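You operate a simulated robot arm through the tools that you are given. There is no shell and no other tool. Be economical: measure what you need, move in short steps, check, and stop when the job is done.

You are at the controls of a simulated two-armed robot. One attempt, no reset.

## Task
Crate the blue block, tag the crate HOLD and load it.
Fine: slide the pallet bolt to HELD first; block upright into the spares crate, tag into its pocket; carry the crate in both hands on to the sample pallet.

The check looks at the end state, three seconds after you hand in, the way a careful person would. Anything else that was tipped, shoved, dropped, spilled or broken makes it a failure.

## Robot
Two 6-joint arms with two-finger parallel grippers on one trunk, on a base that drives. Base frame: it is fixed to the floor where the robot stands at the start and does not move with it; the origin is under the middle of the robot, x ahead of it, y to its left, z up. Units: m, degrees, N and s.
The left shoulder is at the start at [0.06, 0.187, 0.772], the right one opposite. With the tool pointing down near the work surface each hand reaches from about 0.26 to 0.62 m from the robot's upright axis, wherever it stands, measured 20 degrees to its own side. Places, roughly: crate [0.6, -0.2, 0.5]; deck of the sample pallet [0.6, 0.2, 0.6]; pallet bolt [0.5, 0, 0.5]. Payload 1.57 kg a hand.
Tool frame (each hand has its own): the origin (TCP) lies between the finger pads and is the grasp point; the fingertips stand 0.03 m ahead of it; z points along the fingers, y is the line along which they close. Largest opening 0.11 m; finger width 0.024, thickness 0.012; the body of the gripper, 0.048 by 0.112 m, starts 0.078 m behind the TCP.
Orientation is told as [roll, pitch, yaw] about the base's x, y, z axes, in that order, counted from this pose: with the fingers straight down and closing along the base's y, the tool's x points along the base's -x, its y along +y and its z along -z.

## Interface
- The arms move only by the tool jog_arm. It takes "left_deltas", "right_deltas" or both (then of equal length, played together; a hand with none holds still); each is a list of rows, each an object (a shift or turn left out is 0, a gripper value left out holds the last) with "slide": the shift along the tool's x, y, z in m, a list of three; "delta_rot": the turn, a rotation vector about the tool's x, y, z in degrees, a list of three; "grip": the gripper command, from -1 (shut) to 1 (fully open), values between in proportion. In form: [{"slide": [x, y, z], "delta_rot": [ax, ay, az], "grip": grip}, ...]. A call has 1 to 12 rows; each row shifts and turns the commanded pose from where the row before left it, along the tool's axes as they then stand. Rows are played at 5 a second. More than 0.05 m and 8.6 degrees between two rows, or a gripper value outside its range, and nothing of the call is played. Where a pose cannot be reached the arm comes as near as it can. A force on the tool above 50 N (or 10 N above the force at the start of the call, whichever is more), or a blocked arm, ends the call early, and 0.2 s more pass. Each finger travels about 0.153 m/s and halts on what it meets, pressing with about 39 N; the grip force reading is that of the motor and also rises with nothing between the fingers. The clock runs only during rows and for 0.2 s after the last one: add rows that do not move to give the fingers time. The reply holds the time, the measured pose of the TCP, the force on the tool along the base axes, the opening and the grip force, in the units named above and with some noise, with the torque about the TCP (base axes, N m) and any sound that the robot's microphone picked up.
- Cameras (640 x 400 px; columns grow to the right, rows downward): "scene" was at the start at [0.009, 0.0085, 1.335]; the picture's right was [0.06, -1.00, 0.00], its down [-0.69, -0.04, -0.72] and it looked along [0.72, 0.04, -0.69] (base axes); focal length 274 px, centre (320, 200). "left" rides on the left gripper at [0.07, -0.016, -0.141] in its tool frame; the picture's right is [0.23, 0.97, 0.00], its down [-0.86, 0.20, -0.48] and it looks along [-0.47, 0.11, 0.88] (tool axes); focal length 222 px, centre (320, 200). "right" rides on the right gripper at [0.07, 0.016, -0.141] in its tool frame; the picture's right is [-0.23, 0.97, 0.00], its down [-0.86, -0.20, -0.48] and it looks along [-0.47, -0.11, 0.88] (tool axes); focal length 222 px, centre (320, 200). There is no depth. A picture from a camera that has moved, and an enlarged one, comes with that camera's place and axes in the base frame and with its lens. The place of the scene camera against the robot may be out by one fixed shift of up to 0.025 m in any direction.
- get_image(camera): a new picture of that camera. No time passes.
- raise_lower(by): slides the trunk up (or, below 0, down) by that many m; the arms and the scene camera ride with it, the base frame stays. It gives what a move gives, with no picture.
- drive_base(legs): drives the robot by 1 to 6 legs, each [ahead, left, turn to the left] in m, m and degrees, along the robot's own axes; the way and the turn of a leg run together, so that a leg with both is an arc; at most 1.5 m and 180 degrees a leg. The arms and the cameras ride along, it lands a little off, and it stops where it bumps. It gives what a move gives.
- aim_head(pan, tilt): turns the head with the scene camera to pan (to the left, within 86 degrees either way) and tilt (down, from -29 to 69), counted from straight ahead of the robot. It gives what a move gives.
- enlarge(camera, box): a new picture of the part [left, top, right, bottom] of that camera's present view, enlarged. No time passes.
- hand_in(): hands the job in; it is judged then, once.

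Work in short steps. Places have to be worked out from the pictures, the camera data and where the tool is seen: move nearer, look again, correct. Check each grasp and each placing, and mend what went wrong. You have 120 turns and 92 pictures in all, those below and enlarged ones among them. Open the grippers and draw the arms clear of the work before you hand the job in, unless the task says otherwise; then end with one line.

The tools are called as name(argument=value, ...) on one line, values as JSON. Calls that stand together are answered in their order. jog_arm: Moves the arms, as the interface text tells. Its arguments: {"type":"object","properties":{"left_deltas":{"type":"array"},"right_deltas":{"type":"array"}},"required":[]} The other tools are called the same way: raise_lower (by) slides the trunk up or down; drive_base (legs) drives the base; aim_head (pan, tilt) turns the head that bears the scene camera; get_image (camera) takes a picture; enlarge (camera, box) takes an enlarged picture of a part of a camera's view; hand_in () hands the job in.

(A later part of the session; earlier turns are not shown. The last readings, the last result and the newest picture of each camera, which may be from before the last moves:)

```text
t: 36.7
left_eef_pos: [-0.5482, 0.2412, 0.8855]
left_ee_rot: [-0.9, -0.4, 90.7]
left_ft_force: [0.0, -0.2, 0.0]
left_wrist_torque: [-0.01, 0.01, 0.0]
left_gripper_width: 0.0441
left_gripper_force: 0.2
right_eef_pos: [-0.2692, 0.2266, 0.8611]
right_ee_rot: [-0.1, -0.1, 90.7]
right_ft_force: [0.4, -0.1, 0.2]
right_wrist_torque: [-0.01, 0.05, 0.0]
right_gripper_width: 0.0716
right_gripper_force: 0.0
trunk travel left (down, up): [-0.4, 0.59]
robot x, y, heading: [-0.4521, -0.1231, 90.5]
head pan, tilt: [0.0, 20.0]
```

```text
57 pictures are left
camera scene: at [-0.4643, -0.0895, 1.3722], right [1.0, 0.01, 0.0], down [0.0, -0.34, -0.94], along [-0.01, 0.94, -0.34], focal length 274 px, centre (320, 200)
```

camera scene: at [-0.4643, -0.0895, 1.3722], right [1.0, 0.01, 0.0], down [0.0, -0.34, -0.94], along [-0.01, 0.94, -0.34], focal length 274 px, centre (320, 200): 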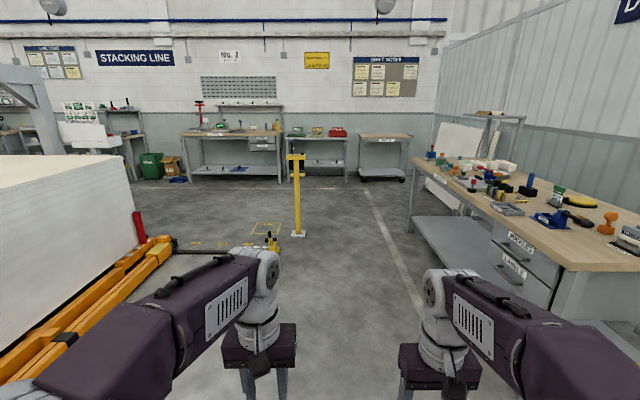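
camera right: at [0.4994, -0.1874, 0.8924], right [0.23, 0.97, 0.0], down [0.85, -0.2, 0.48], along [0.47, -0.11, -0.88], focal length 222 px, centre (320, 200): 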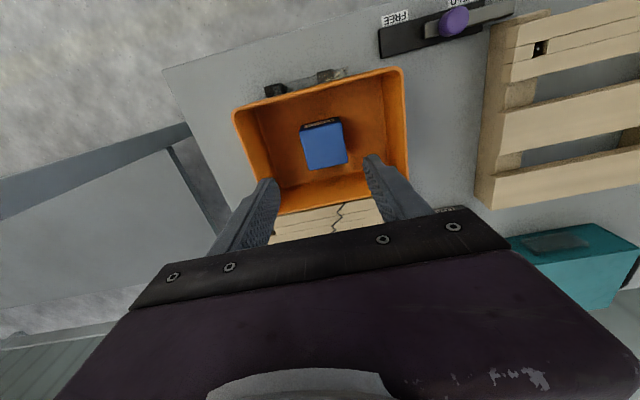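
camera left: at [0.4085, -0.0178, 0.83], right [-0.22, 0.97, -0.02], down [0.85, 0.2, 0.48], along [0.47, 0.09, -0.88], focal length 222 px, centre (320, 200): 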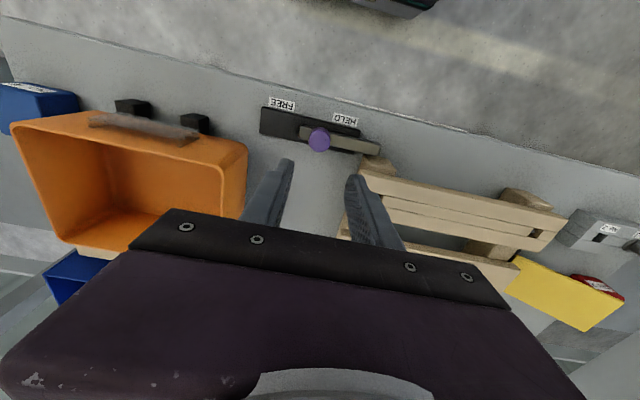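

The way is clear: the pole base is at about (-0.74, 2.6) and the long bench is at x>0.42. I drive up the aisle at x≈-0.15 and then sidestep left in front of the CHECK bench drawers.

drive_base(legs=[[0, -0.3, 0], [1.5, 0, 0], [1.5, 0, 0], [0.5, 0, 0], [0, 1.35, 0]])

get_image(camera="scene")

```text
t: 61.7
left_eef_pos: [-1.5479, 3.7357, 0.8845]
left_ee_rot: [-1.0, -0.5, 90.5]
left_ft_force: [-0.8, -0.1, 0.3]
left_wrist_torque: [0.02, -0.03, -0.02]
left_gripper_width: 0.044
left_gripper_force: 0.1
right_eef_pos: [-1.2697, 3.7188, 0.8605]
right_ee_rot: [-0.1, 0.0, 90.5]
right_ft_force: [0.0, -0.8, -1.0]
right_wrist_torque: [-0.01, -0.04, 0.0]
right_gripper_width: 0.0714
right_gripper_force: 0.0
trunk travel left (down, up): [-0.4, 0.59]
robot x, y, heading: [-1.4522, 3.3642, 90.4]
head pan, tilt: [0.0, 20.0]
```

```text
56 pictures are left
camera scene: at [-1.4662, 3.4041, 1.3723], right [1.0, 0.01, 0.0], down [0.0, -0.34, -0.94], along [-0.01, 0.94, -0.34], focal length 274 px, centre (320, 200)
```

scene: 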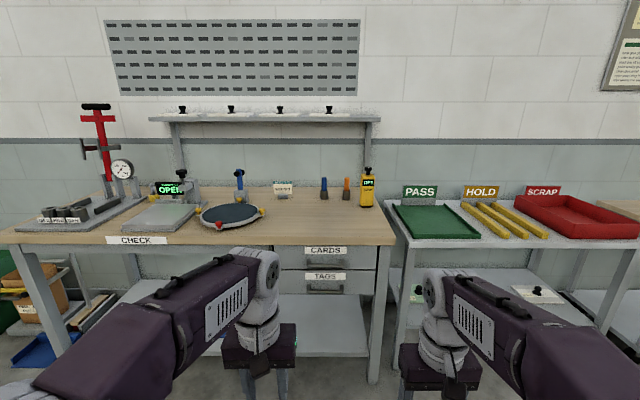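

Two views put the TAGS drawer front at y≈4.37 and its handle near (-1.46, 4.34, 0.66). I swing the left tool to point straight ahead, moving it forward first, to pinch the handle bar.

jog_arm(left_deltas=[{"slide": [-0.05, 0, 0]}, {"slide": [-0.05, 0, 0]}, {"slide": [-0.04, 0, 0]}, {"delta_rot": [0, -8.5, 0]}, {"delta_rot": [0, -8.5, 0]}, {"delta_rot": [0, -8.5, 0]}, {"delta_rot": [0, -8.5, 0]}, {"delta_rot": [0, -8.5, 0]}, {"delta_rot": [0, -8.5, 0]}, {"delta_rot": [0, -8.5, 0]}, {"delta_rot": [0, -8.5, 0]}])

jog_arm(left_deltas=[{"delta_rot": [0, -8.5, 0]}, {"delta_rot": [0, -8.5, 0]}, {"delta_rot": [0, -5, 0]}, {}])

enlarge(camera="scene", box=[220, 160, 460, 310])

```text
t: 64.1
left_eef_pos: [-1.548, 3.8752, 0.8859]
left_ee_rot: [-2.6, -68.5, 92.9]
left_ft_force: [0.0, -0.6, 0.4]
left_wrist_torque: [-0.05, 0.0, 0.04]
left_gripper_width: 0.0439
left_gripper_force: 0.1
right_eef_pos: [-1.2698, 3.7178, 0.8606]
right_ee_rot: [0.0, 0.1, 90.4]
right_ft_force: [0.2, 0.1, -0.3]
right_wrist_torque: [-0.03, 0.02, -0.01]
right_gripper_width: 0.0715
right_gripper_force: 0.1
trunk travel left (down, up): [-0.4, 0.59]
robot x, y, heading: [-1.4505, 3.3655, 90.5]
head pan, tilt: [0.0, 20.0]
```

```text
t: 65.1
left_eef_pos: [-1.5404, 3.8789, 0.9001]
left_ee_rot: [-119.8, -89.3, -149.4]
left_ft_force: [-0.4, -0.9, 0.3]
left_wrist_torque: [-0.02, 0.01, -0.02]
left_gripper_width: 0.044
left_gripper_force: 0.1
left hand out of reach, approached as far as the arm can: row 3
right_eef_pos: [-1.2692, 3.7204, 0.8615]
right_ee_rot: [0.0, 0.0, 90.4]
right_ft_force: [0.8, 0.1, -0.2]
right_wrist_torque: [0.0, 0.02, -0.01]
right_gripper_width: 0.0718
right_gripper_force: 0.1
trunk travel left (down, up): [-0.4, 0.59]
robot x, y, heading: [-1.4511, 3.3634, 90.4]
head pan, tilt: [0.0, 20.0]
```

```text
2.67 times, centred on (340, 235) of scene
camera zoom: at [-1.4661, 3.404, 1.3723], right [1.0, 0.01, 0.0], down [0.0, -0.34, -0.94], along [-0.01, 0.94, -0.34], focal length 731 px, centre (267, 107)
```

zoom: 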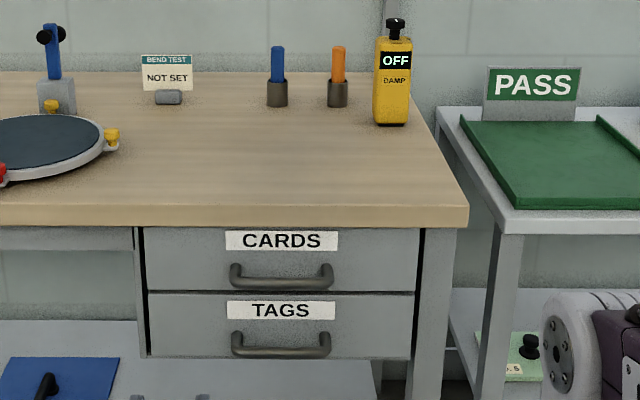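

The TAGS handle is a bow bar about 0.13 wide, centred near (-1.456, 4.33, 0.645). I lower the left hand to that height and start rolling it 90° so the fingers close vertically.

jog_arm(left_deltas=[{"slide": [0.05, 0, 0]}, {"slide": [0.05, 0, 0]}, {"slide": [0.05, 0, 0]}, {"slide": [0.05, 0, 0]}, {"slide": [0.04, 0, 0]}, {"delta_rot": [0, 0, 8.5]}, {"delta_rot": [0, 0, 8.5]}, {"delta_rot": [0, 0, 8.5]}, {"delta_rot": [0, 0, 8.5]}, {"delta_rot": [0, 0, 8.5]}])

jog_arm(left_deltas=[{"delta_rot": [0, 0, 8.5]}, {"delta_rot": [0, 0, 8.5]}, {"delta_rot": [0, 0, 8.5]}, {"delta_rot": [0, 0, 8.5]}, {"delta_rot": [0, 0, 8.5]}, {"delta_rot": [0, 0, 5]}, {}])

get_image(camera="left")

```text
t: 67.3
left_eef_pos: [-1.4455, 3.9557, 0.7642]
left_ee_rot: [90.8, -48.3, 0.0]
left_ft_force: [0.7, 0.2, -1.2]
left_wrist_torque: [-0.01, 0.03, 0.03]
left_gripper_width: 0.0438
left_gripper_force: 0.0
left hand out of reach, approached as far as the arm can: row 1, 2, 3, 4, 5
right_eef_pos: [-1.2694, 3.7195, 0.861]
right_ee_rot: [0.1, 0.0, 90.5]
right_ft_force: [0.6, 0.2, 0.0]
right_wrist_torque: [0.03, -0.02, 0.03]
right_gripper_width: 0.0714
right_gripper_force: 0.0
trunk travel left (down, up): [-0.4, 0.59]
robot x, y, heading: [-1.4525, 3.3676, 90.4]
head pan, tilt: [0.0, 20.0]
```

```text
t: 68.9
left_eef_pos: [-1.4451, 3.9559, 0.7647]
left_ee_rot: [90.5, -0.9, 0.4]
left_ft_force: [-1.0, -0.1, -0.4]
left_wrist_torque: [-0.01, -0.01, -0.04]
left_gripper_width: 0.044
left_gripper_force: 0.2
right_eef_pos: [-1.2702, 3.7178, 0.8598]
right_ee_rot: [0.1, 0.0, 90.5]
right_ft_force: [-0.2, -0.9, -0.1]
right_wrist_torque: [-0.01, 0.02, -0.02]
right_gripper_width: 0.0714
right_gripper_force: 0.0
trunk travel left (down, up): [-0.4, 0.59]
robot x, y, heading: [-1.4508, 3.3686, 90.4]
head pan, tilt: [0.0, 20.0]
```

```text
54 pictures are left
camera left: at [-1.514, 3.8151, 0.7469], right [-0.24, -0.01, 0.97], down [0.86, -0.47, 0.21], along [0.46, 0.88, 0.12], focal length 222 px, centre (320, 200)
```

left: 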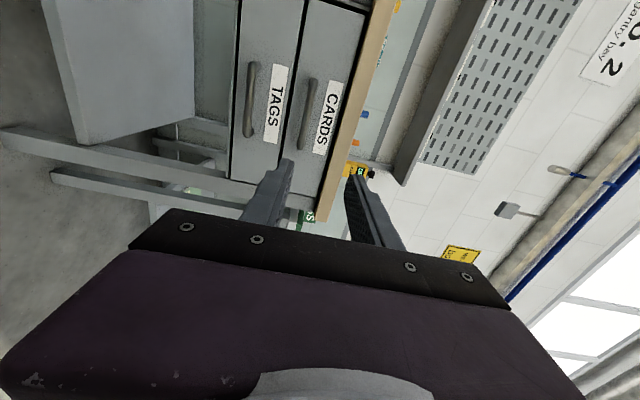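

The tool now points ahead with the fingers closing vertically, and both drawer handles are in view. I lower to z≈0.61, draw the hand in a little, then drive closer.

jog_arm(left_deltas=[{"slide": [0, -0.03, -0.035], "grip": 0}, {"slide": [0, -0.04, -0.03]}, {"slide": [0, -0.04, -0.03]}, {"slide": [0, -0.04, -0.0]}, {}])

drive_base(legs=[[0.28, 0, 0]])

get_image(camera="left")

```text
t: 70.1
left_eef_pos: [-1.4415, 3.8636, 0.613]
left_ee_rot: [90.4, -1.1, 0.5]
left_ft_force: [0.7, 0.2, 0.0]
left_wrist_torque: [0.04, 0.02, 0.02]
left_gripper_width: 0.0551
left_gripper_force: 0.1
right_eef_pos: [-1.2704, 3.7191, 0.8617]
right_ee_rot: [0.0, 0.0, 90.5]
right_ft_force: [0.6, 0.6, 0.1]
right_wrist_torque: [-0.03, 0.02, 0.0]
right_gripper_width: 0.0717
right_gripper_force: 0.0
trunk travel left (down, up): [-0.4, 0.59]
robot x, y, heading: [-1.4537, 3.3676, 90.3]
head pan, tilt: [0.0, 20.0]
```

```text
t: 72.1
left_eef_pos: [-1.4462, 4.1476, 0.6128]
left_ee_rot: [90.5, -0.9, 0.5]
left_ft_force: [0.2, 0.7, 0.0]
left_wrist_torque: [0.05, -0.02, -0.01]
left_gripper_width: 0.0548
left_gripper_force: 0.1
right_eef_pos: [-1.2715, 4.0023, 0.8614]
right_ee_rot: [-0.1, 0.1, 90.6]
right_ft_force: [0.3, -0.6, -0.5]
right_wrist_torque: [0.0, 0.0, 0.02]
right_gripper_width: 0.0714
right_gripper_force: 0.1
trunk travel left (down, up): [-0.4, 0.59]
robot x, y, heading: [-1.4575, 3.649, 90.4]
head pan, tilt: [0.0, 20.0]
```

```text
53 pictures are left
camera left: at [-1.5128, 4.0055, 0.5945], right [-0.24, -0.01, 0.97], down [0.86, -0.47, 0.21], along [0.46, 0.88, 0.12], focal length 222 px, centre (320, 200)
```

left: 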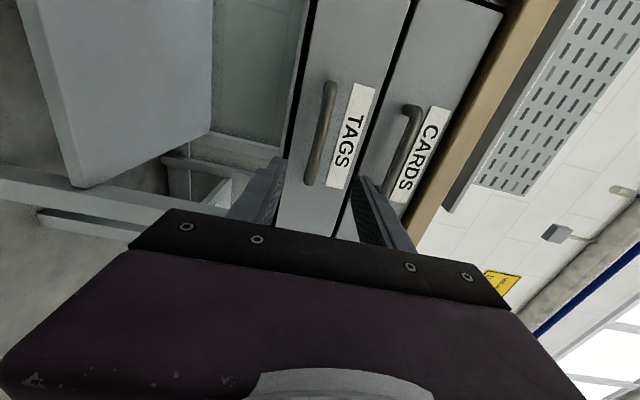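

Triangulating the bar gives (-1.449, 4.331, 0.613), and the hand is already level with it. I drive 0.13 m closer and finish with the arm.

drive_base(legs=[[0.13, 0, 0]])

get_image(camera="left")

```text
t: 73.3
left_eef_pos: [-1.4453, 4.2766, 0.6119]
left_ee_rot: [90.4, -1.1, 0.5]
left_ft_force: [0.1, 1.6, -0.5]
left_wrist_torque: [0.01, 0.03, 0.05]
left_gripper_width: 0.0549
left_gripper_force: 0.0
right_eef_pos: [-1.273, 4.133, 0.8604]
right_ee_rot: [0.0, 0.1, 90.5]
right_ft_force: [-0.7, 0.3, -0.1]
right_wrist_torque: [-0.04, 0.02, -0.02]
right_gripper_width: 0.0716
right_gripper_force: 0.2
trunk travel left (down, up): [-0.4, 0.59]
robot x, y, heading: [-1.4559, 3.7806, 90.5]
head pan, tilt: [0.0, 20.0]
```

```text
52 pictures are left
camera left: at [-1.5141, 4.1355, 0.5943], right [-0.24, -0.01, 0.97], down [0.86, -0.47, 0.21], along [0.46, 0.88, 0.12], focal length 222 px, centre (320, 200)
```

left: 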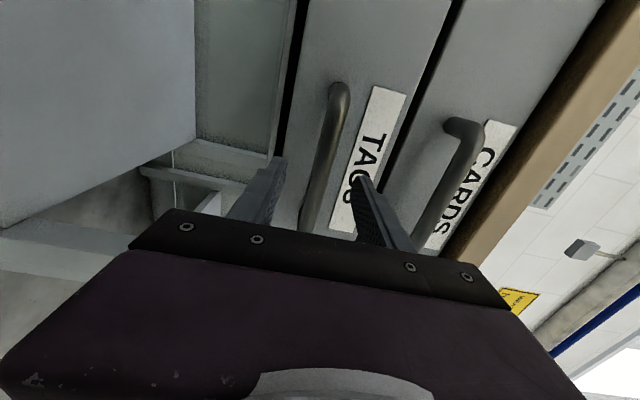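

The bar lies between the fingers. I advance 35 mm and close.

jog_arm(left_deltas=[{"slide": [0, 0, 0.02]}, {"slide": [0, 0, 0.017]}, {"grip": -0.4}, {"grip": -0.7}, {"grip": -1}, {}])

get_image(camera="left")

```text
t: 74.8
left_eef_pos: [-1.4461, 4.3129, 0.6146]
left_ee_rot: [90.5, -0.8, 0.6]
left_ft_force: [-0.2, 1.9, 7.4]
left_wrist_torque: [0.15, 0.88, 0.05]
left_gripper_width: 0.0177
left_gripper_force: 32.1
right_eef_pos: [-1.2732, 4.1304, 0.8608]
right_ee_rot: [0.0, 0.0, 90.5]
right_ft_force: [0.0, -0.2, 0.5]
right_wrist_torque: [-0.01, -0.01, -0.01]
right_gripper_width: 0.0715
right_gripper_force: 0.1
trunk travel left (down, up): [-0.4, 0.59]
robot x, y, heading: [-1.4585, 3.7779, 90.4]
head pan, tilt: [0.0, 20.0]
```

```text
51 pictures are left
camera left: at [-1.5143, 4.1719, 0.596], right [-0.24, -0.01, 0.97], down [0.86, -0.47, 0.21], along [0.46, 0.88, 0.13], focal length 222 px, centre (320, 200)
```

left: 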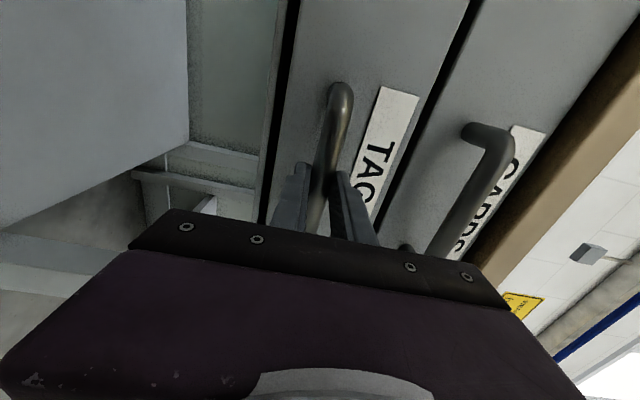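

The bar is gripped. I pull the drawer out with short rows.

jog_arm(left_deltas=[{"slide": [0, 0, -0.02]}, {"slide": [0, 0, -0.02]}, {"slide": [0, 0, -0.02]}, {"slide": [0, 0, -0.02]}, {"slide": [0, 0, -0.02]}, {"slide": [0, 0, -0.02]}, {"slide": [0, 0, -0.02]}, {}])

aim_head(pan=0, tilt=45)

get_image(camera="scene")

```text
t: 76.5
left_eef_pos: [-1.4687, 4.1923, 0.6134]
left_ee_rot: [90.8, -2.5, 5.6]
left_ft_force: [23.7, -1.8, -7.2]
left_wrist_torque: [-0.18, 0.76, -0.98]
left_gripper_width: 0.0184
left_gripper_force: 33.0
right_eef_pos: [-1.2704, 4.1311, 0.8605]
right_ee_rot: [0.2, 0.1, 90.5]
right_ft_force: [0.2, 0.0, -0.6]
right_wrist_torque: [0.02, 0.0, 0.01]
right_gripper_width: 0.0713
right_gripper_force: 0.1
trunk travel left (down, up): [-0.4, 0.59]
robot x, y, heading: [-1.4595, 3.7793, 90.5]
head pan, tilt: [0.0, 20.0]
```

```text
t: 77.4
left_eef_pos: [-1.4681, 4.1937, 0.6133]
left_ee_rot: [90.9, -2.4, 5.6]
left_ft_force: [26.4, -1.0, -12.1]
left_wrist_torque: [-0.25, 0.8, -0.28]
left_gripper_width: 0.0185
left_gripper_force: 33.1
right_eef_pos: [-1.2712, 4.1332, 0.8591]
right_ee_rot: [0.1, 0.0, 90.5]
right_ft_force: [0.1, 0.1, -0.1]
right_wrist_torque: [-0.02, -0.02, 0.0]
right_gripper_width: 0.0716
right_gripper_force: 0.1
trunk travel left (down, up): [-0.4, 0.59]
robot x, y, heading: [-1.4587, 3.7811, 90.8]
head pan, tilt: [0.0, 45.0]
```

```text
50 pictures are left
camera scene: at [-1.4659, 3.8057, 1.3336], right [1.0, 0.01, 0.0], down [0.0, -0.71, -0.71], along [-0.01, 0.71, -0.71], focal length 274 px, centre (320, 200)
```

scene: 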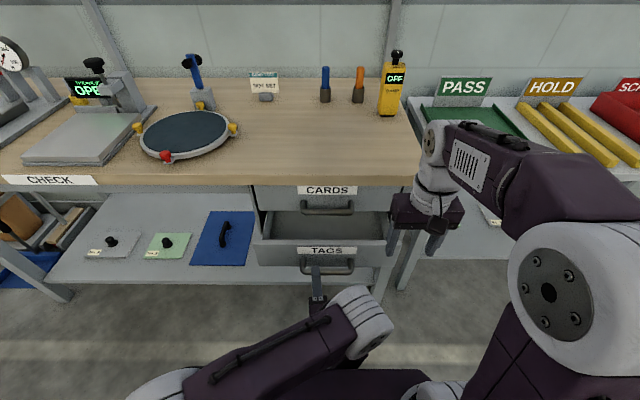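

The drawer is about 0.12 m open and the arm is at its inner limit. I back the base up to open it further.

drive_base(legs=[[-0.1, 0, 0]])

enlarge(camera="scene", box=[220, 150, 440, 290])

```text
t: 78.6
left_eef_pos: [-1.4698, 4.0931, 0.6141]
left_ee_rot: [91.0, -2.3, 5.8]
left_ft_force: [21.1, -2.4, -9.9]
left_wrist_torque: [-0.33, 0.72, -0.35]
left_gripper_width: 0.0185
left_gripper_force: 33.0
right_eef_pos: [-1.2704, 4.0301, 0.8614]
right_ee_rot: [0.1, 0.1, 90.5]
right_ft_force: [0.1, -0.3, 0.3]
right_wrist_torque: [0.03, -0.01, -0.03]
right_gripper_width: 0.0712
right_gripper_force: 0.0
trunk travel left (down, up): [-0.4, 0.59]
robot x, y, heading: [-1.4529, 3.6758, 90.6]
head pan, tilt: [0.0, 45.0]
```

```text
2.86 times, centred on (330, 220) of scene
camera zoom: at [-1.4657, 3.704, 1.3336], right [1.0, 0.01, 0.0], down [0.0, -0.71, -0.71], along [-0.01, 0.71, -0.71], focal length 783 px, centre (291, 143)
```

zoom: 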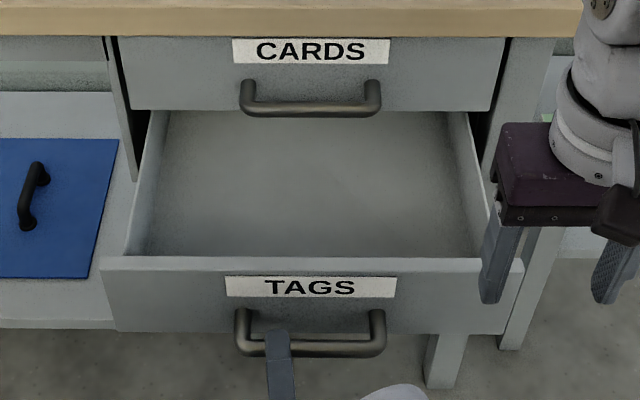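

No tags are visible yet in the front 0.2 m. I pull a bit more to see the back.

drive_base(legs=[[-0.1, 0, 0]])

enlarge(camera="scene", box=[220, 130, 440, 270])

```text
t: 79.7
left_eef_pos: [-1.4707, 3.9932, 0.6135]
left_ee_rot: [91.0, -2.6, 6.0]
left_ft_force: [3.0, -2.7, -5.3]
left_wrist_torque: [-0.15, 0.77, 0.39]
left_gripper_width: 0.0186
left_gripper_force: 32.6
right_eef_pos: [-1.2705, 3.9304, 0.8615]
right_ee_rot: [0.0, 0.1, 90.4]
right_ft_force: [-0.1, 0.6, 0.5]
right_wrist_torque: [-0.02, -0.02, -0.02]
right_gripper_width: 0.0714
right_gripper_force: 0.0
trunk travel left (down, up): [-0.4, 0.59]
robot x, y, heading: [-1.4517, 3.5808, 90.6]
head pan, tilt: [0.0, 45.0]
```

```text
2.86 times, centred on (330, 200) of scene
camera zoom: at [-1.4671, 3.6034, 1.3335], right [1.0, 0.01, 0.0], down [0.0, -0.71, -0.71], along [-0.01, 0.71, -0.71], focal length 783 px, centre (291, 200)
```

zoom: 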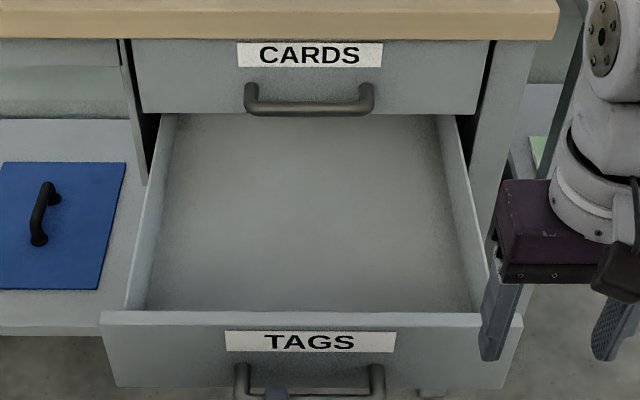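

Still empty at 0.32 m open. I pull 6 cm more to make sure of the back.

drive_base(legs=[[-0.06, 0, 0]])

enlarge(camera="scene", box=[220, 110, 440, 250])

```text
t: 80.7
left_eef_pos: [-1.4712, 3.9317, 0.6146]
left_ee_rot: [91.1, -2.6, 5.9]
left_ft_force: [0.5, 0.3, -0.5]
left_wrist_torque: [0.0, 0.0, 0.01]
left_gripper_width: 0.0001
left_gripper_force: 21.4
right_eef_pos: [-1.2693, 3.8676, 0.8623]
right_ee_rot: [0.0, 0.0, 90.4]
right_ft_force: [-1.1, -0.8, -0.6]
right_wrist_torque: [0.03, -0.04, -0.02]
right_gripper_width: 0.0719
right_gripper_force: 0.1
trunk travel left (down, up): [-0.4, 0.59]
robot x, y, heading: [-1.4547, 3.5195, 90.6]
head pan, tilt: [0.0, 45.0]
```

```text
2.86 times, centred on (330, 180) of scene
camera zoom: at [-1.4672, 3.5408, 1.3336], right [1.0, 0.01, 0.0], down [0.01, -0.71, -0.71], along [-0.01, 0.71, -0.71], focal length 783 px, centre (291, 257)
```

zoom: 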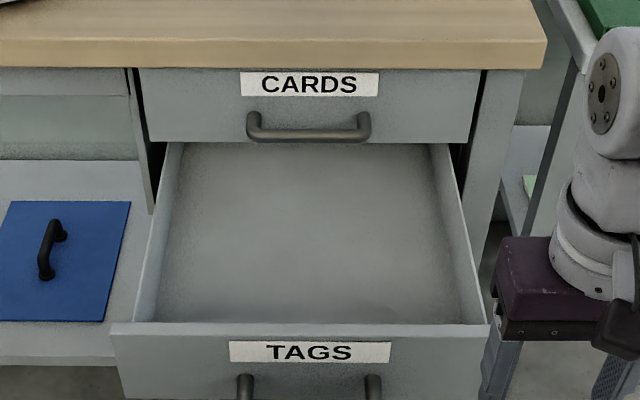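

The drawer is at its stop and empty, so the tags are elsewhere. I'll read the SHIFT NOTES board for hints.

aim_head(pan=-45, tilt=0)

get_image(camera="scene")

```text
t: 81.8
left_eef_pos: [-1.471, 3.9318, 0.6125]
left_ee_rot: [91.1, -2.6, 6.1]
left_ft_force: [-0.4, 1.1, -0.4]
left_wrist_torque: [0.01, 0.0, -0.02]
left_gripper_width: 0.0
left_gripper_force: 21.6
right_eef_pos: [-1.2711, 3.8696, 0.8607]
right_ee_rot: [0.1, 0.1, 90.5]
right_ft_force: [-1.0, -0.4, -0.3]
right_wrist_torque: [0.01, 0.02, 0.0]
right_gripper_width: 0.0715
right_gripper_force: 0.0
trunk travel left (down, up): [-0.4, 0.59]
robot x, y, heading: [-1.453, 3.5157, 90.4]
head pan, tilt: [-45.0, 0.0]
```

```text
46 pictures are left
camera scene: at [-1.4034, 3.5256, 1.4045], right [0.71, -0.7, 0.0], down [0.0, 0.0, -1.0], along [0.7, 0.71, 0.0], focal length 274 px, centre (320, 200)
```

scene: 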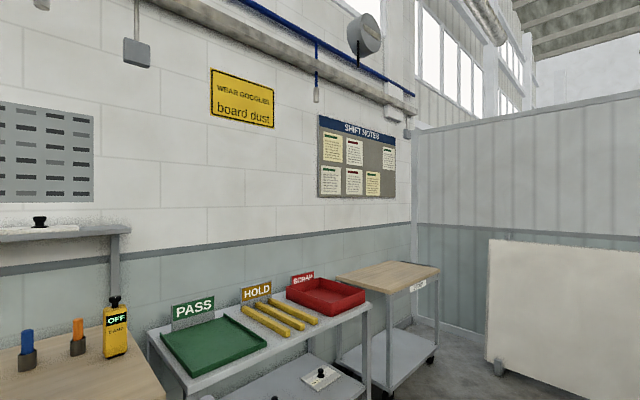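

enlarge(camera="scene", box=[314, 112, 398, 200])

```text
4.55 times, centred on (356, 156) of scene
camera zoom: at [-1.4034, 3.5256, 1.4045], right [0.71, -0.7, 0.0], down [0.0, 0.0, -1.0], along [0.7, 0.71, 0.0], focal length 1245 px, centre (156, 400)
```

zoom: 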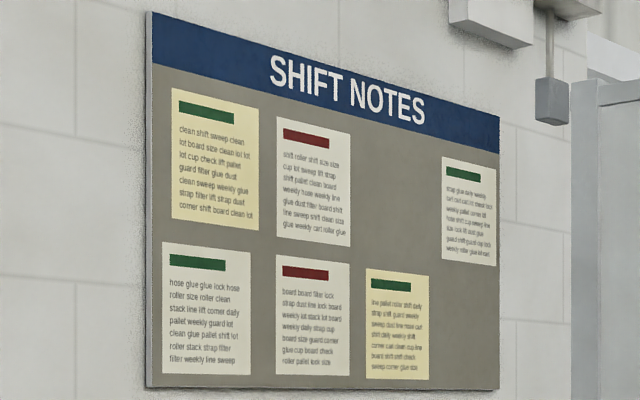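

The notes are filler text. I'll push the empty drawer closed again with the closed left fingers, then search elsewhere.

drive_base(legs=[[0.34, 0, 0]])

aim_head(pan=0, tilt=45)

get_image(camera="scene")

```text
t: 84.0
left_eef_pos: [-1.4687, 4.2683, 0.6137]
left_ee_rot: [91.0, -2.5, 5.7]
left_ft_force: [0.9, 0.3, -0.5]
left_wrist_torque: [0.05, 0.0, 0.0]
left_gripper_width: 0.0
left_gripper_force: 21.3
right_eef_pos: [-1.2707, 4.2044, 0.8603]
right_ee_rot: [0.0, 0.1, 90.2]
right_ft_force: [-0.2, 0.1, -0.8]
right_wrist_torque: [-0.04, -0.01, 0.01]
right_gripper_width: 0.0714
right_gripper_force: 0.0
trunk travel left (down, up): [-0.4, 0.59]
robot x, y, heading: [-1.4552, 3.852, 90.0]
head pan, tilt: [-45.0, 0.0]
```

```text
t: 85.2
left_eef_pos: [-1.4694, 4.2681, 0.6141]
left_ee_rot: [91.0, -2.6, 5.7]
left_ft_force: [-0.8, -0.5, 1.2]
left_wrist_torque: [0.01, -0.03, -0.04]
left_gripper_width: 0.0
left_gripper_force: 20.7
right_eef_pos: [-1.2701, 4.204, 0.8607]
right_ee_rot: [0.0, 0.2, 90.2]
right_ft_force: [0.5, 0.2, 0.6]
right_wrist_torque: [0.01, -0.02, -0.01]
right_gripper_width: 0.0717
right_gripper_force: 0.1
trunk travel left (down, up): [-0.4, 0.59]
robot x, y, heading: [-1.4511, 3.8524, 90.1]
head pan, tilt: [0.0, 45.0]
```

```text
44 pictures are left
camera scene: at [-1.4687, 3.8785, 1.3337], right [1.0, 0.0, 0.0], down [0.0, -0.71, -0.71], along [0.0, 0.71, -0.71], focal length 274 px, centre (320, 200)
```

scene: 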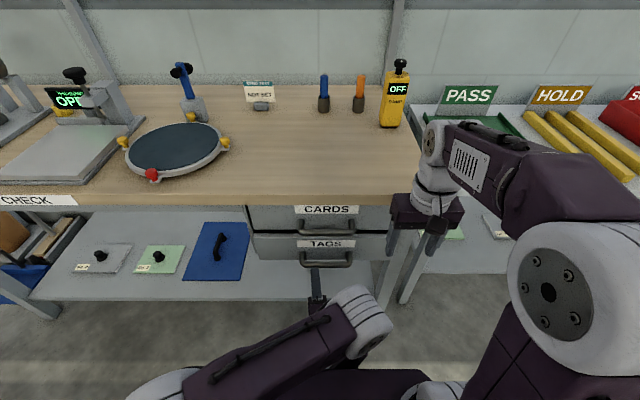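

The drawer is nearly shut. One more 3.5 cm closes it, then I back out and turn to see the rest of the room.

drive_base(legs=[[0.035, 0, 0], [-0.5, 0, 0]])

aim_head(pan=75, tilt=15)

get_image(camera="scene")

```text
t: 86.1
left_eef_pos: [-1.4689, 4.2931, 0.6152]
left_ee_rot: [91.1, -2.6, 5.7]
left_ft_force: [3.9, -36.8, 2.4]
left_wrist_torque: [0.03, 0.19, -0.42]
left_gripper_width: 0.0
left_gripper_force: 20.9
right_eef_pos: [-1.2698, 4.2284, 0.8618]
right_ee_rot: [0.0, -0.1, 90.0]
right_ft_force: [-0.7, 0.5, 0.8]
right_wrist_torque: [-0.02, -0.01, 0.0]
right_gripper_width: 0.0716
right_gripper_force: 0.1
trunk travel left (down, up): [-0.4, 0.59]
robot x, y, heading: [-1.4587, 3.8796, 90.4]
head pan, tilt: [0.0, 45.0]
stopped in leg 1: the force on the tool passed its limit (the readings are from after the stop); the commanded pose is now the measured one
```

```text
t: 87.5
left_eef_pos: [-1.4696, 4.2914, 0.6157]
left_ee_rot: [91.1, -2.5, 5.7]
left_ft_force: [6.0, -45.9, 2.4]
left_wrist_torque: [0.08, -0.18, -0.55]
left_gripper_width: 0.0
left_gripper_force: 20.9
right_eef_pos: [-1.2701, 4.228, 0.8618]
right_ee_rot: [0.0, -0.1, 90.1]
right_ft_force: [0.1, 0.0, -0.3]
right_wrist_torque: [0.01, 0.0, -0.04]
right_gripper_width: 0.0712
right_gripper_force: 0.1
trunk travel left (down, up): [-0.4, 0.59]
robot x, y, heading: [-1.4554, 3.8799, 89.9]
head pan, tilt: [75.0, 15.0]
```

```text
43 pictures are left
camera scene: at [-1.5581, 3.8417, 1.3802], right [0.26, 0.97, 0.0], down [0.25, -0.06, -0.97], along [-0.93, 0.25, -0.26], focal length 274 px, centre (320, 200)
```

scene: 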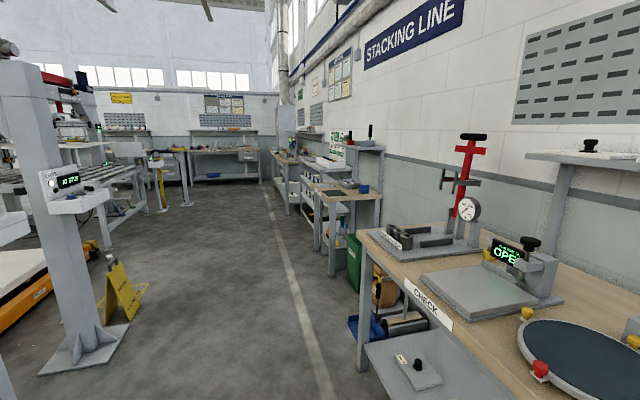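

The drawer is shut. I zoom on the next bench along this wall, which shows a green sign.

enlarge(camera="scene", box=[260, 110, 400, 200])

drive_base(legs=[[-0.6, 0, 0], [0, 0, 90]])

aim_head(pan=60, tilt=10)

get_image(camera="scene")

```text
4.44 times, centred on (330, 155) of scene
camera zoom: at [-1.5581, 3.8417, 1.3802], right [0.26, 0.97, 0.0], down [0.25, -0.06, -0.97], along [-0.93, 0.25, -0.26], focal length 1218 px, centre (276, 400)
```

zoom: 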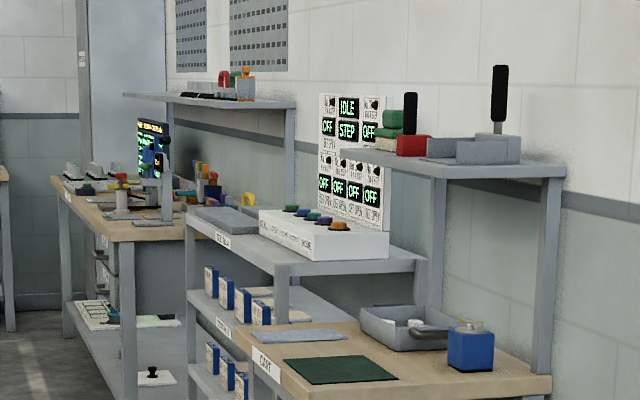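

```text
t: 94.7
left_eef_pos: [-1.8717, 3.2753, 0.6126]
left_ee_rot: [90.8, -2.7, 94.2]
left_ft_force: [-0.1, 0.4, 0.4]
left_wrist_torque: [0.0, -0.01, 0.02]
left_gripper_width: 0.0001
left_gripper_force: 20.6
right_eef_pos: [-1.8021, 3.4739, 0.8607]
right_ee_rot: [0.0, 0.1, 178.5]
right_ft_force: [0.9, 0.7, -0.2]
right_wrist_torque: [0.0, -0.03, 0.01]
right_gripper_width: 0.0716
right_gripper_force: 0.1
trunk travel left (down, up): [-0.4, 0.59]
robot x, y, heading: [-1.4566, 3.276, 178.5]
head pan, tilt: [75.0, 15.0]
```

```text
t: 95.5
left_eef_pos: [-1.8727, 3.275, 0.6118]
left_ee_rot: [90.9, -2.7, 94.3]
left_ft_force: [0.3, 0.1, -0.5]
left_wrist_torque: [-0.01, 0.03, 0.0]
left_gripper_width: 0.0
left_gripper_force: 21.4
right_eef_pos: [-1.8011, 3.4723, 0.8601]
right_ee_rot: [-0.1, 0.1, 178.5]
right_ft_force: [-0.1, 0.7, -0.7]
right_wrist_torque: [0.01, 0.0, -0.02]
right_gripper_width: 0.0713
right_gripper_force: 0.0
trunk travel left (down, up): [-0.4, 0.59]
robot x, y, heading: [-1.4546, 3.2776, 178.9]
head pan, tilt: [60.0, 10.0]
```

```text
41 pictures are left
camera scene: at [-1.4578, 3.2007, 1.3885], right [-0.85, 0.52, 0.0], down [0.09, 0.15, -0.98], along [-0.51, -0.84, -0.17], focal length 274 px, centre (320, 200)
```

scene: 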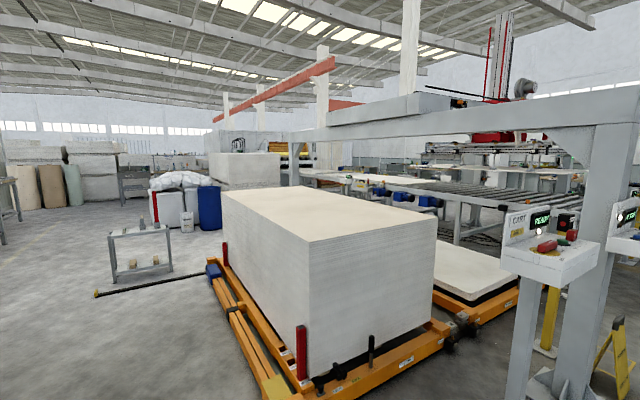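

This part of the factory is other machinery. Before searching farther I should look closely at the pallet table, because the coloured items at its back could be tags. I drive back there.

drive_base(legs=[[-1.3, 0, 0], [0, 0, 90], [1.5, 0, 0], [1.5, 0, 0], [0, -0.3, 0], [0.15, 0, 0]])

aim_head(pan=60, tilt=15)

get_image(camera="scene")

```text
t: 122.5
left_eef_pos: [-0.5675, -0.3317, 0.6127]
left_ee_rot: [90.8, -2.7, -175.0]
left_ft_force: [0.0, -0.8, -1.1]
left_wrist_torque: [-0.01, 0.0, -0.03]
left_gripper_width: 0.0002
left_gripper_force: 21.4
right_eef_pos: [-0.766, -0.2651, 0.8601]
right_ee_rot: [0.0, 0.2, -90.7]
right_ft_force: [0.0, 0.0, -0.9]
right_wrist_torque: [0.02, -0.02, -0.01]
right_gripper_width: 0.0715
right_gripper_force: 0.0
trunk travel left (down, up): [-0.4, 0.59]
robot x, y, heading: [-0.5727, 0.0848, -90.8]
head pan, tilt: [60.0, 10.0]
```

```text
t: 123.1
left_eef_pos: [-0.5672, -0.3309, 0.6132]
left_ee_rot: [90.8, -2.6, -175.0]
left_ft_force: [-0.7, 0.8, 0.4]
left_wrist_torque: [-0.05, -0.01, 0.0]
left_gripper_width: 0.0001
left_gripper_force: 21.0
right_eef_pos: [-0.7663, -0.2642, 0.8601]
right_ee_rot: [0.0, 0.1, -90.7]
right_ft_force: [0.0, -0.7, 0.8]
right_wrist_torque: [-0.02, 0.01, -0.02]
right_gripper_width: 0.0716
right_gripper_force: 0.1
trunk travel left (down, up): [-0.4, 0.59]
robot x, y, heading: [-0.5742, 0.0871, -90.7]
head pan, tilt: [60.0, 15.0]
```

```text
40 pictures are left
camera scene: at [-0.5078, 0.1007, 1.3804], right [-0.51, -0.86, 0.0], down [-0.22, 0.13, -0.97], along [0.83, -0.49, -0.26], focal length 274 px, centre (320, 200)
```

scene: 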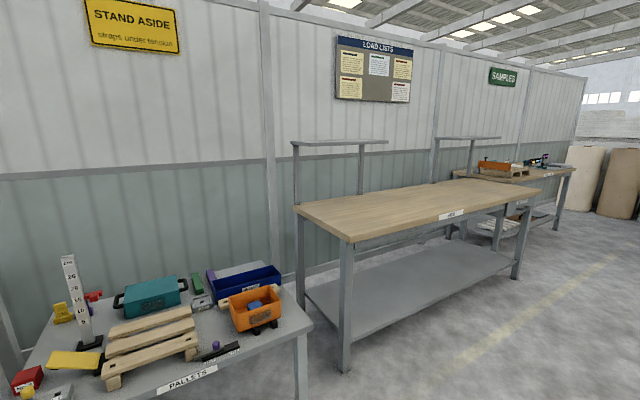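

The SAMPLES bench farther right holds another crate and some small items, and there's a LOAD LISTS board. I zoom on those and on the pallet table.

enlarge(camera="scene", box=[460, 130, 590, 220])

enlarge(camera="scene", box=[10, 240, 310, 400])

enlarge(camera="scene", box=[330, 30, 420, 110])

```text
4.44 times, centred on (525, 175) of scene
camera zoom: at [-0.5078, 0.1007, 1.3804], right [-0.51, -0.86, 0.0], down [-0.22, 0.13, -0.97], along [0.83, -0.49, -0.26], focal length 1218 px, centre (-591, 311)
```

zoom: 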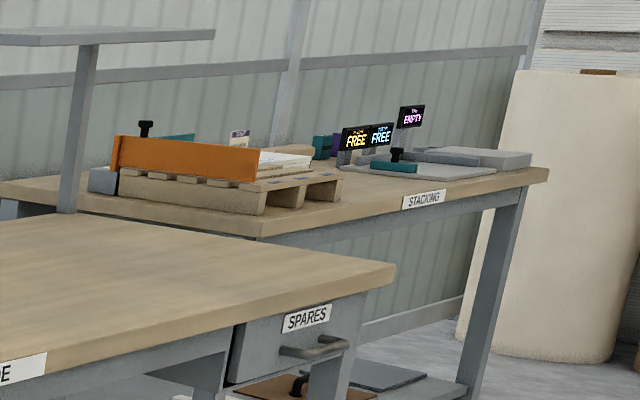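

```text
2.13 times, centred on (160, 320) of scene
camera zoom: at [-0.5078, 0.1007, 1.3804], right [-0.51, -0.86, 0.0], down [-0.22, 0.13, -0.97], along [0.83, -0.49, -0.26], focal length 584 px, centre (661, -56)
```

zoom: 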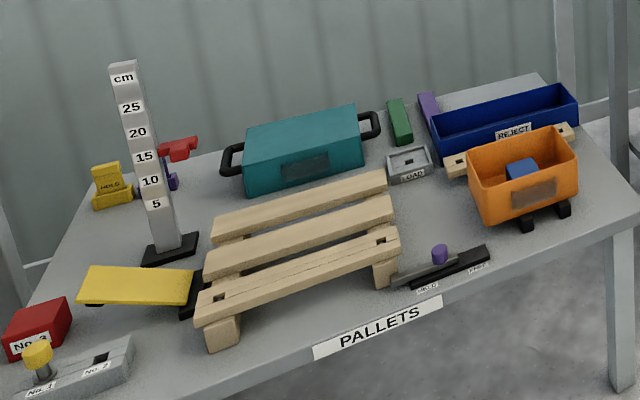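

```text
5.00 times, centred on (375, 70) of scene
camera zoom: at [-0.5078, 0.1007, 1.3804], right [-0.51, -0.86, 0.0], down [-0.22, 0.13, -0.97], along [0.83, -0.49, -0.26], focal length 1370 px, centre (45, 850)
```

zoom: 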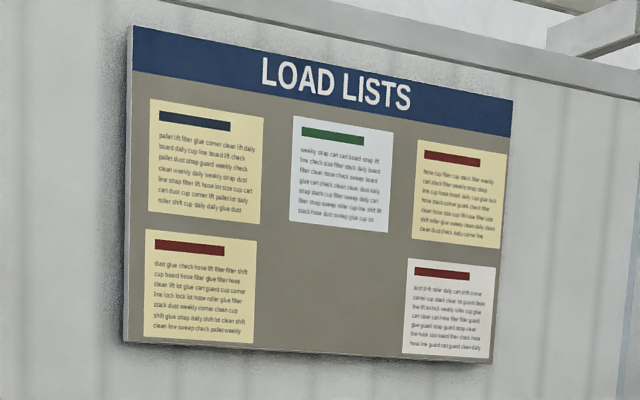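

There it is: a yellow tag reading HOLD stands in a holder at the far left back of the pallet table. I turn the robot to face the table and look closely.

enlarge(camera="scene", box=[30, 285, 130, 350])

drive_base(legs=[[0, 0, 90.7], [0, 0.15, 0]])

aim_head(pan=10, tilt=35)

get_image(camera="scene")

```text
6.15 times, centred on (80, 318) of scene
camera zoom: at [-0.5078, 0.1007, 1.3804], right [-0.51, -0.86, 0.0], down [-0.22, 0.13, -0.97], along [0.83, -0.49, -0.26], focal length 1686 px, centre (1797, -523)
```

zoom: 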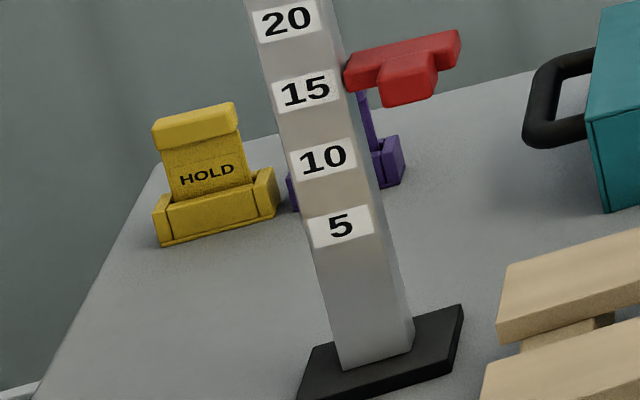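

```text
t: 128.3
left_eef_pos: [-0.1598, 0.248, 0.6119]
left_ee_rot: [90.8, -2.6, -84.4]
left_ft_force: [0.1, 0.3, 0.4]
left_wrist_torque: [-0.03, 0.01, -0.03]
left_gripper_width: 0.0002
left_gripper_force: 21.4
right_eef_pos: [-0.2245, 0.0493, 0.8602]
right_ee_rot: [-0.1, 0.2, 0.0]
right_ft_force: [1.4, 0.4, 1.1]
right_wrist_torque: [-0.03, -0.02, 0.0]
right_gripper_width: 0.0716
right_gripper_force: 0.0
trunk travel left (down, up): [-0.4, 0.59]
robot x, y, heading: [-0.5802, 0.2341, 0.1]
head pan, tilt: [60.0, 15.0]
```

```text
t: 129.5
left_eef_pos: [-0.1604, 0.2483, 0.6129]
left_ee_rot: [90.7, -2.6, -84.3]
left_ft_force: [0.1, 0.0, -0.2]
left_wrist_torque: [0.0, -0.02, -0.02]
left_gripper_width: 0.0
left_gripper_force: 20.6
right_eef_pos: [-0.2254, 0.0488, 0.8605]
right_ee_rot: [0.0, 0.0, 0.0]
right_ft_force: [-0.8, -0.2, 0.4]
right_wrist_torque: [-0.03, -0.01, -0.01]
right_gripper_width: 0.0716
right_gripper_force: 0.0
trunk travel left (down, up): [-0.4, 0.59]
robot x, y, heading: [-0.5763, 0.2382, 0.2]
head pan, tilt: [10.0, 35.0]
```

```text
35 pictures are left
camera scene: at [-0.5619, 0.2538, 1.3484], right [0.17, -0.98, 0.0], down [-0.56, -0.1, -0.82], along [0.81, 0.14, -0.57], focal length 274 px, centre (320, 200)
```

scene: 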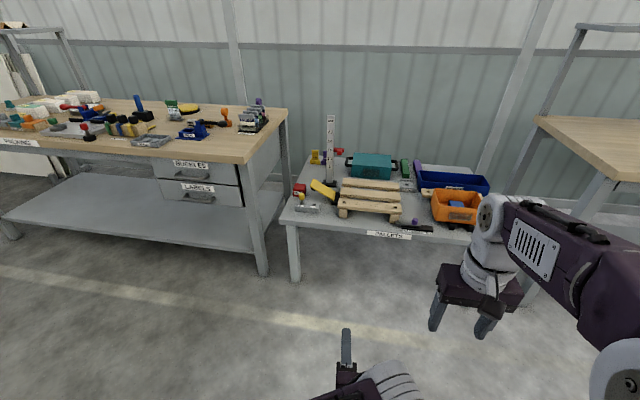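

The HOLD tag is at about (1.035, 0.565), far back, so I'll need the base partly under the table and a forward-tilted tool. I check my own base footprint looking down, and zoom on the space under the table and on the tag.

enlarge(camera="scene", box=[260, 140, 500, 290])

aim_head(pan=0, tilt=69)

get_image(camera="scene")

```text
2.67 times, centred on (380, 215) of scene
camera zoom: at [-0.5619, 0.2538, 1.3484], right [0.17, -0.98, 0.0], down [-0.56, -0.1, -0.82], along [0.81, 0.14, -0.57], focal length 731 px, centre (160, 160)
```

zoom: 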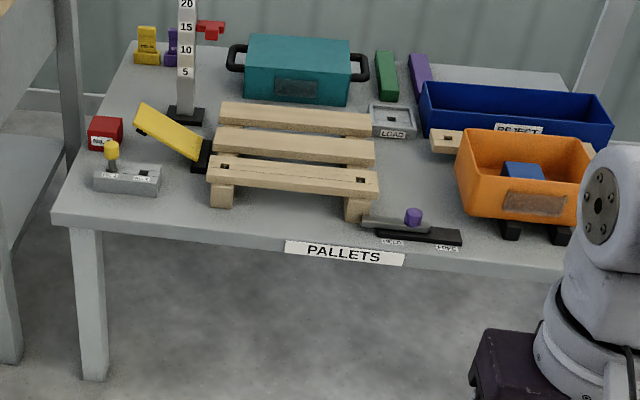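

```text
t: 130.5
left_eef_pos: [-0.1611, 0.2483, 0.6124]
left_ee_rot: [90.8, -2.7, -84.3]
left_ft_force: [-0.1, -0.1, -0.1]
left_wrist_torque: [0.0, -0.02, -0.01]
left_gripper_width: 0.0
left_gripper_force: 21.2
right_eef_pos: [-0.2251, 0.0473, 0.8597]
right_ee_rot: [0.1, 0.1, 0.0]
right_ft_force: [0.3, 0.0, 0.1]
right_wrist_torque: [-0.01, -0.02, 0.02]
right_gripper_width: 0.0714
right_gripper_force: 0.0
trunk travel left (down, up): [-0.4, 0.59]
robot x, y, heading: [-0.5753, 0.232, -0.2]
head pan, tilt: [0.0, 68.8]
```

```text
33 pictures are left
camera scene: at [-0.5926, 0.2384, 1.3048], right [0.0, -1.0, 0.0], down [-0.93, 0.0, -0.36], along [0.36, 0.0, -0.93], focal length 274 px, centre (320, 200)
```

scene: 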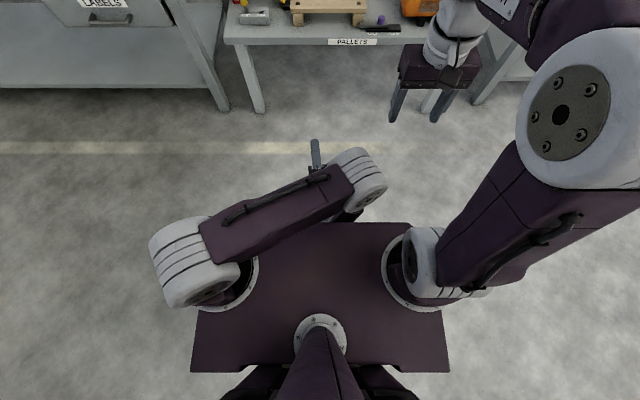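

The shoulder plate's front is 0.15 ahead of my axis and nothing blocks the space under the table, so the base can go in. I first roll the left hand back so its fingers close sideways, and correct its 6° yaw.

jog_arm(left_deltas=[{"delta_rot": [0, -5.8, 0]}, {"delta_rot": [0, 0, -8.5]}, {"delta_rot": [0, 0, -8.5]}, {"delta_rot": [0, 0, -8.5]}, {"delta_rot": [0, 0, -8.5]}, {"delta_rot": [0, 0, -8.5]}, {"delta_rot": [0, 0, -8.5]}, {"delta_rot": [0, 0, -8.5]}, {"delta_rot": [0, 0, -8.5]}, {"delta_rot": [0, 0, -8.5]}, {"delta_rot": [0, 0, -8.5]}, {"delta_rot": [0, 0, -3]}])

jog_arm(left_deltas=[{"delta_rot": [0, 8, 0], "grip": 0.5}, {"delta_rot": [0, 8, 0]}, {"delta_rot": [0, 8, 0]}, {"delta_rot": [0, 6, 0]}, {}])

```text
t: 133.1
left_eef_pos: [-0.0638, 0.127, 0.603]
left_ee_rot: [-156.3, -88.8, 156.4]
left_ft_force: [-0.4, 0.9, 0.1]
left_wrist_torque: [-0.02, 0.0, 0.0]
left_gripper_width: 0.0002
left_gripper_force: 21.3
left hand out of reach, approached as far as the arm can: row 8, 9, 10, 11, 12
right_eef_pos: [-0.2254, 0.0484, 0.8595]
right_ee_rot: [0.1, 0.0, 0.0]
right_ft_force: [0.0, 0.5, -0.5]
right_wrist_torque: [0.01, -0.02, -0.01]
right_gripper_width: 0.0714
right_gripper_force: 0.1
trunk travel left (down, up): [-0.4, 0.59]
robot x, y, heading: [-0.5753, 0.2343, -0.1]
head pan, tilt: [0.0, 68.8]
```

```text
t: 134.3
left_eef_pos: [-0.0645, 0.1273, 0.6021]
left_ee_rot: [-1.2, -61.0, 1.0]
left_ft_force: [-0.2, 0.2, -0.2]
left_wrist_torque: [0.05, 0.0, -0.01]
left_gripper_width: 0.0825
left_gripper_force: 0.0
right_eef_pos: [-0.224, 0.0477, 0.8606]
right_ee_rot: [0.0, 0.1, -0.1]
right_ft_force: [-0.2, 0.3, -0.2]
right_wrist_torque: [0.03, 0.01, -0.02]
right_gripper_width: 0.0717
right_gripper_force: 0.0
trunk travel left (down, up): [-0.4, 0.59]
robot x, y, heading: [-0.5751, 0.2374, 0.2]
head pan, tilt: [0.0, 68.8]
```

The left tool now points 29° below horizontal, closing sideways. I raise it and move it to the left side, ready to go over the table.

jog_arm(left_deltas=[{"slide": [-0.0243, 0.038, -0.0077]}, {"slide": [-0.0243, 0.038, -0.0077]}, {"slide": [-0.0243, 0.038, -0.0077]}, {"slide": [-0.0243, 0.038, -0.0077]}, {"slide": [-0.0243, 0.038, -0.0077]}, {"slide": [-0.0243, 0.038, -0.0077]}, {"slide": [-0.0243, 0.038, -0.0077]}, {"slide": [-0.0243, 0.038, -0.0077]}, {"slide": [-0.0243, 0.038, -0.0077]}, {"slide": [-0.0243, 0.038, -0.0077]}, {}])

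drive_base(legs=[[0, 0.05, 0], [0.575, 0, 0]])

aim_head(pan=15, tilt=40)

get_image(camera="scene")

get_image(camera="left")

```text
t: 136.7
left_eef_pos: [-0.0279, 0.3848, 0.8399]
left_ee_rot: [-0.7, -61.0, 0.9]
left_ft_force: [-0.6, 0.2, 0.7]
left_wrist_torque: [-0.03, 0.0, -0.02]
left_gripper_width: 0.0825
left_gripper_force: 0.1
left hand out of reach, approached as far as the arm can: row 3, 4, 6, 7, 8, 9, 10
right_eef_pos: [-0.225, 0.0475, 0.8603]
right_ee_rot: [0.0, 0.1, 0.0]
right_ft_force: [0.1, 0.5, -0.7]
right_wrist_torque: [-0.03, -0.03, 0.02]
right_gripper_width: 0.0715
right_gripper_force: 0.0
trunk travel left (down, up): [-0.4, 0.59]
robot x, y, heading: [-0.5765, 0.2338, 0.1]
head pan, tilt: [0.0, 68.8]
```

```text
t: 140.5
left_eef_pos: [0.5435, 0.4373, 0.8408]
left_ee_rot: [-0.7, -61.0, 1.3]
left_ft_force: [0.5, 0.1, 0.0]
left_wrist_torque: [-0.02, 0.01, 0.0]
left_gripper_width: 0.0826
left_gripper_force: 0.1
right_eef_pos: [0.3485, 0.1011, 0.8603]
right_ee_rot: [0.0, 0.3, 0.1]
right_ft_force: [0.0, 0.0, 0.4]
right_wrist_torque: [0.01, 0.04, 0.01]
right_gripper_width: 0.0713
right_gripper_force: 0.0
trunk travel left (down, up): [-0.4, 0.59]
robot x, y, heading: [-0.0047, 0.288, 0.3]
head pan, tilt: [0.0, 68.8]
```

```text
t: 141.4
left_eef_pos: [0.5435, 0.4376, 0.8396]
left_ee_rot: [-0.7, -61.0, 1.2]
left_ft_force: [0.5, 0.1, 0.2]
left_wrist_torque: [0.01, -0.04, -0.01]
left_gripper_width: 0.0822
left_gripper_force: 0.2
right_eef_pos: [0.3481, 0.1006, 0.8599]
right_ee_rot: [0.0, 0.2, 0.1]
right_ft_force: [-0.5, 0.2, -0.1]
right_wrist_torque: [-0.01, 0.0, -0.01]
right_gripper_width: 0.0716
right_gripper_force: 0.0
trunk travel left (down, up): [-0.4, 0.59]
robot x, y, heading: [-0.0014, 0.2823, 0.1]
head pan, tilt: [15.0, 40.0]
```

```text
32 pictures are left
camera scene: at [0.0059, 0.3109, 1.3408], right [0.26, -0.97, 0.0], down [-0.62, -0.17, -0.77], along [0.74, 0.2, -0.64], focal length 274 px, centre (320, 200)
```

scene: 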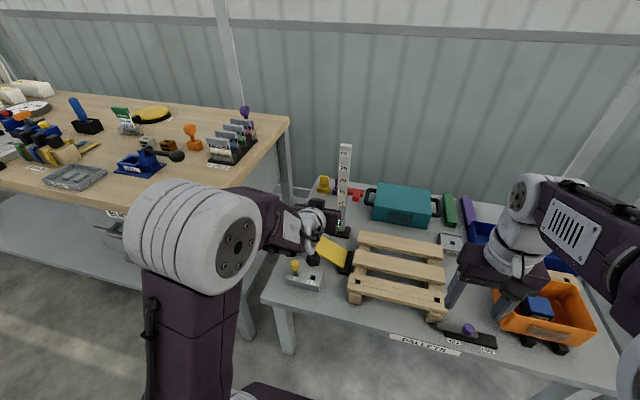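

```text
31 pictures are left
camera left: at [0.386, 0.4207, 0.8489], right [-0.12, 0.97, -0.2], down [-0.01, 0.21, 0.98], along [0.99, 0.12, -0.02], focal length 222 px, centre (320, 200)
```

left: 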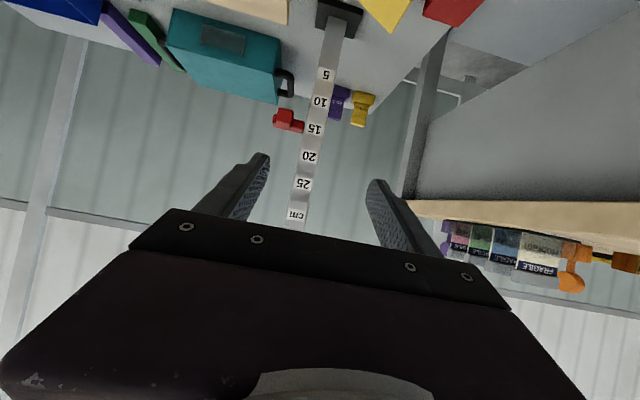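

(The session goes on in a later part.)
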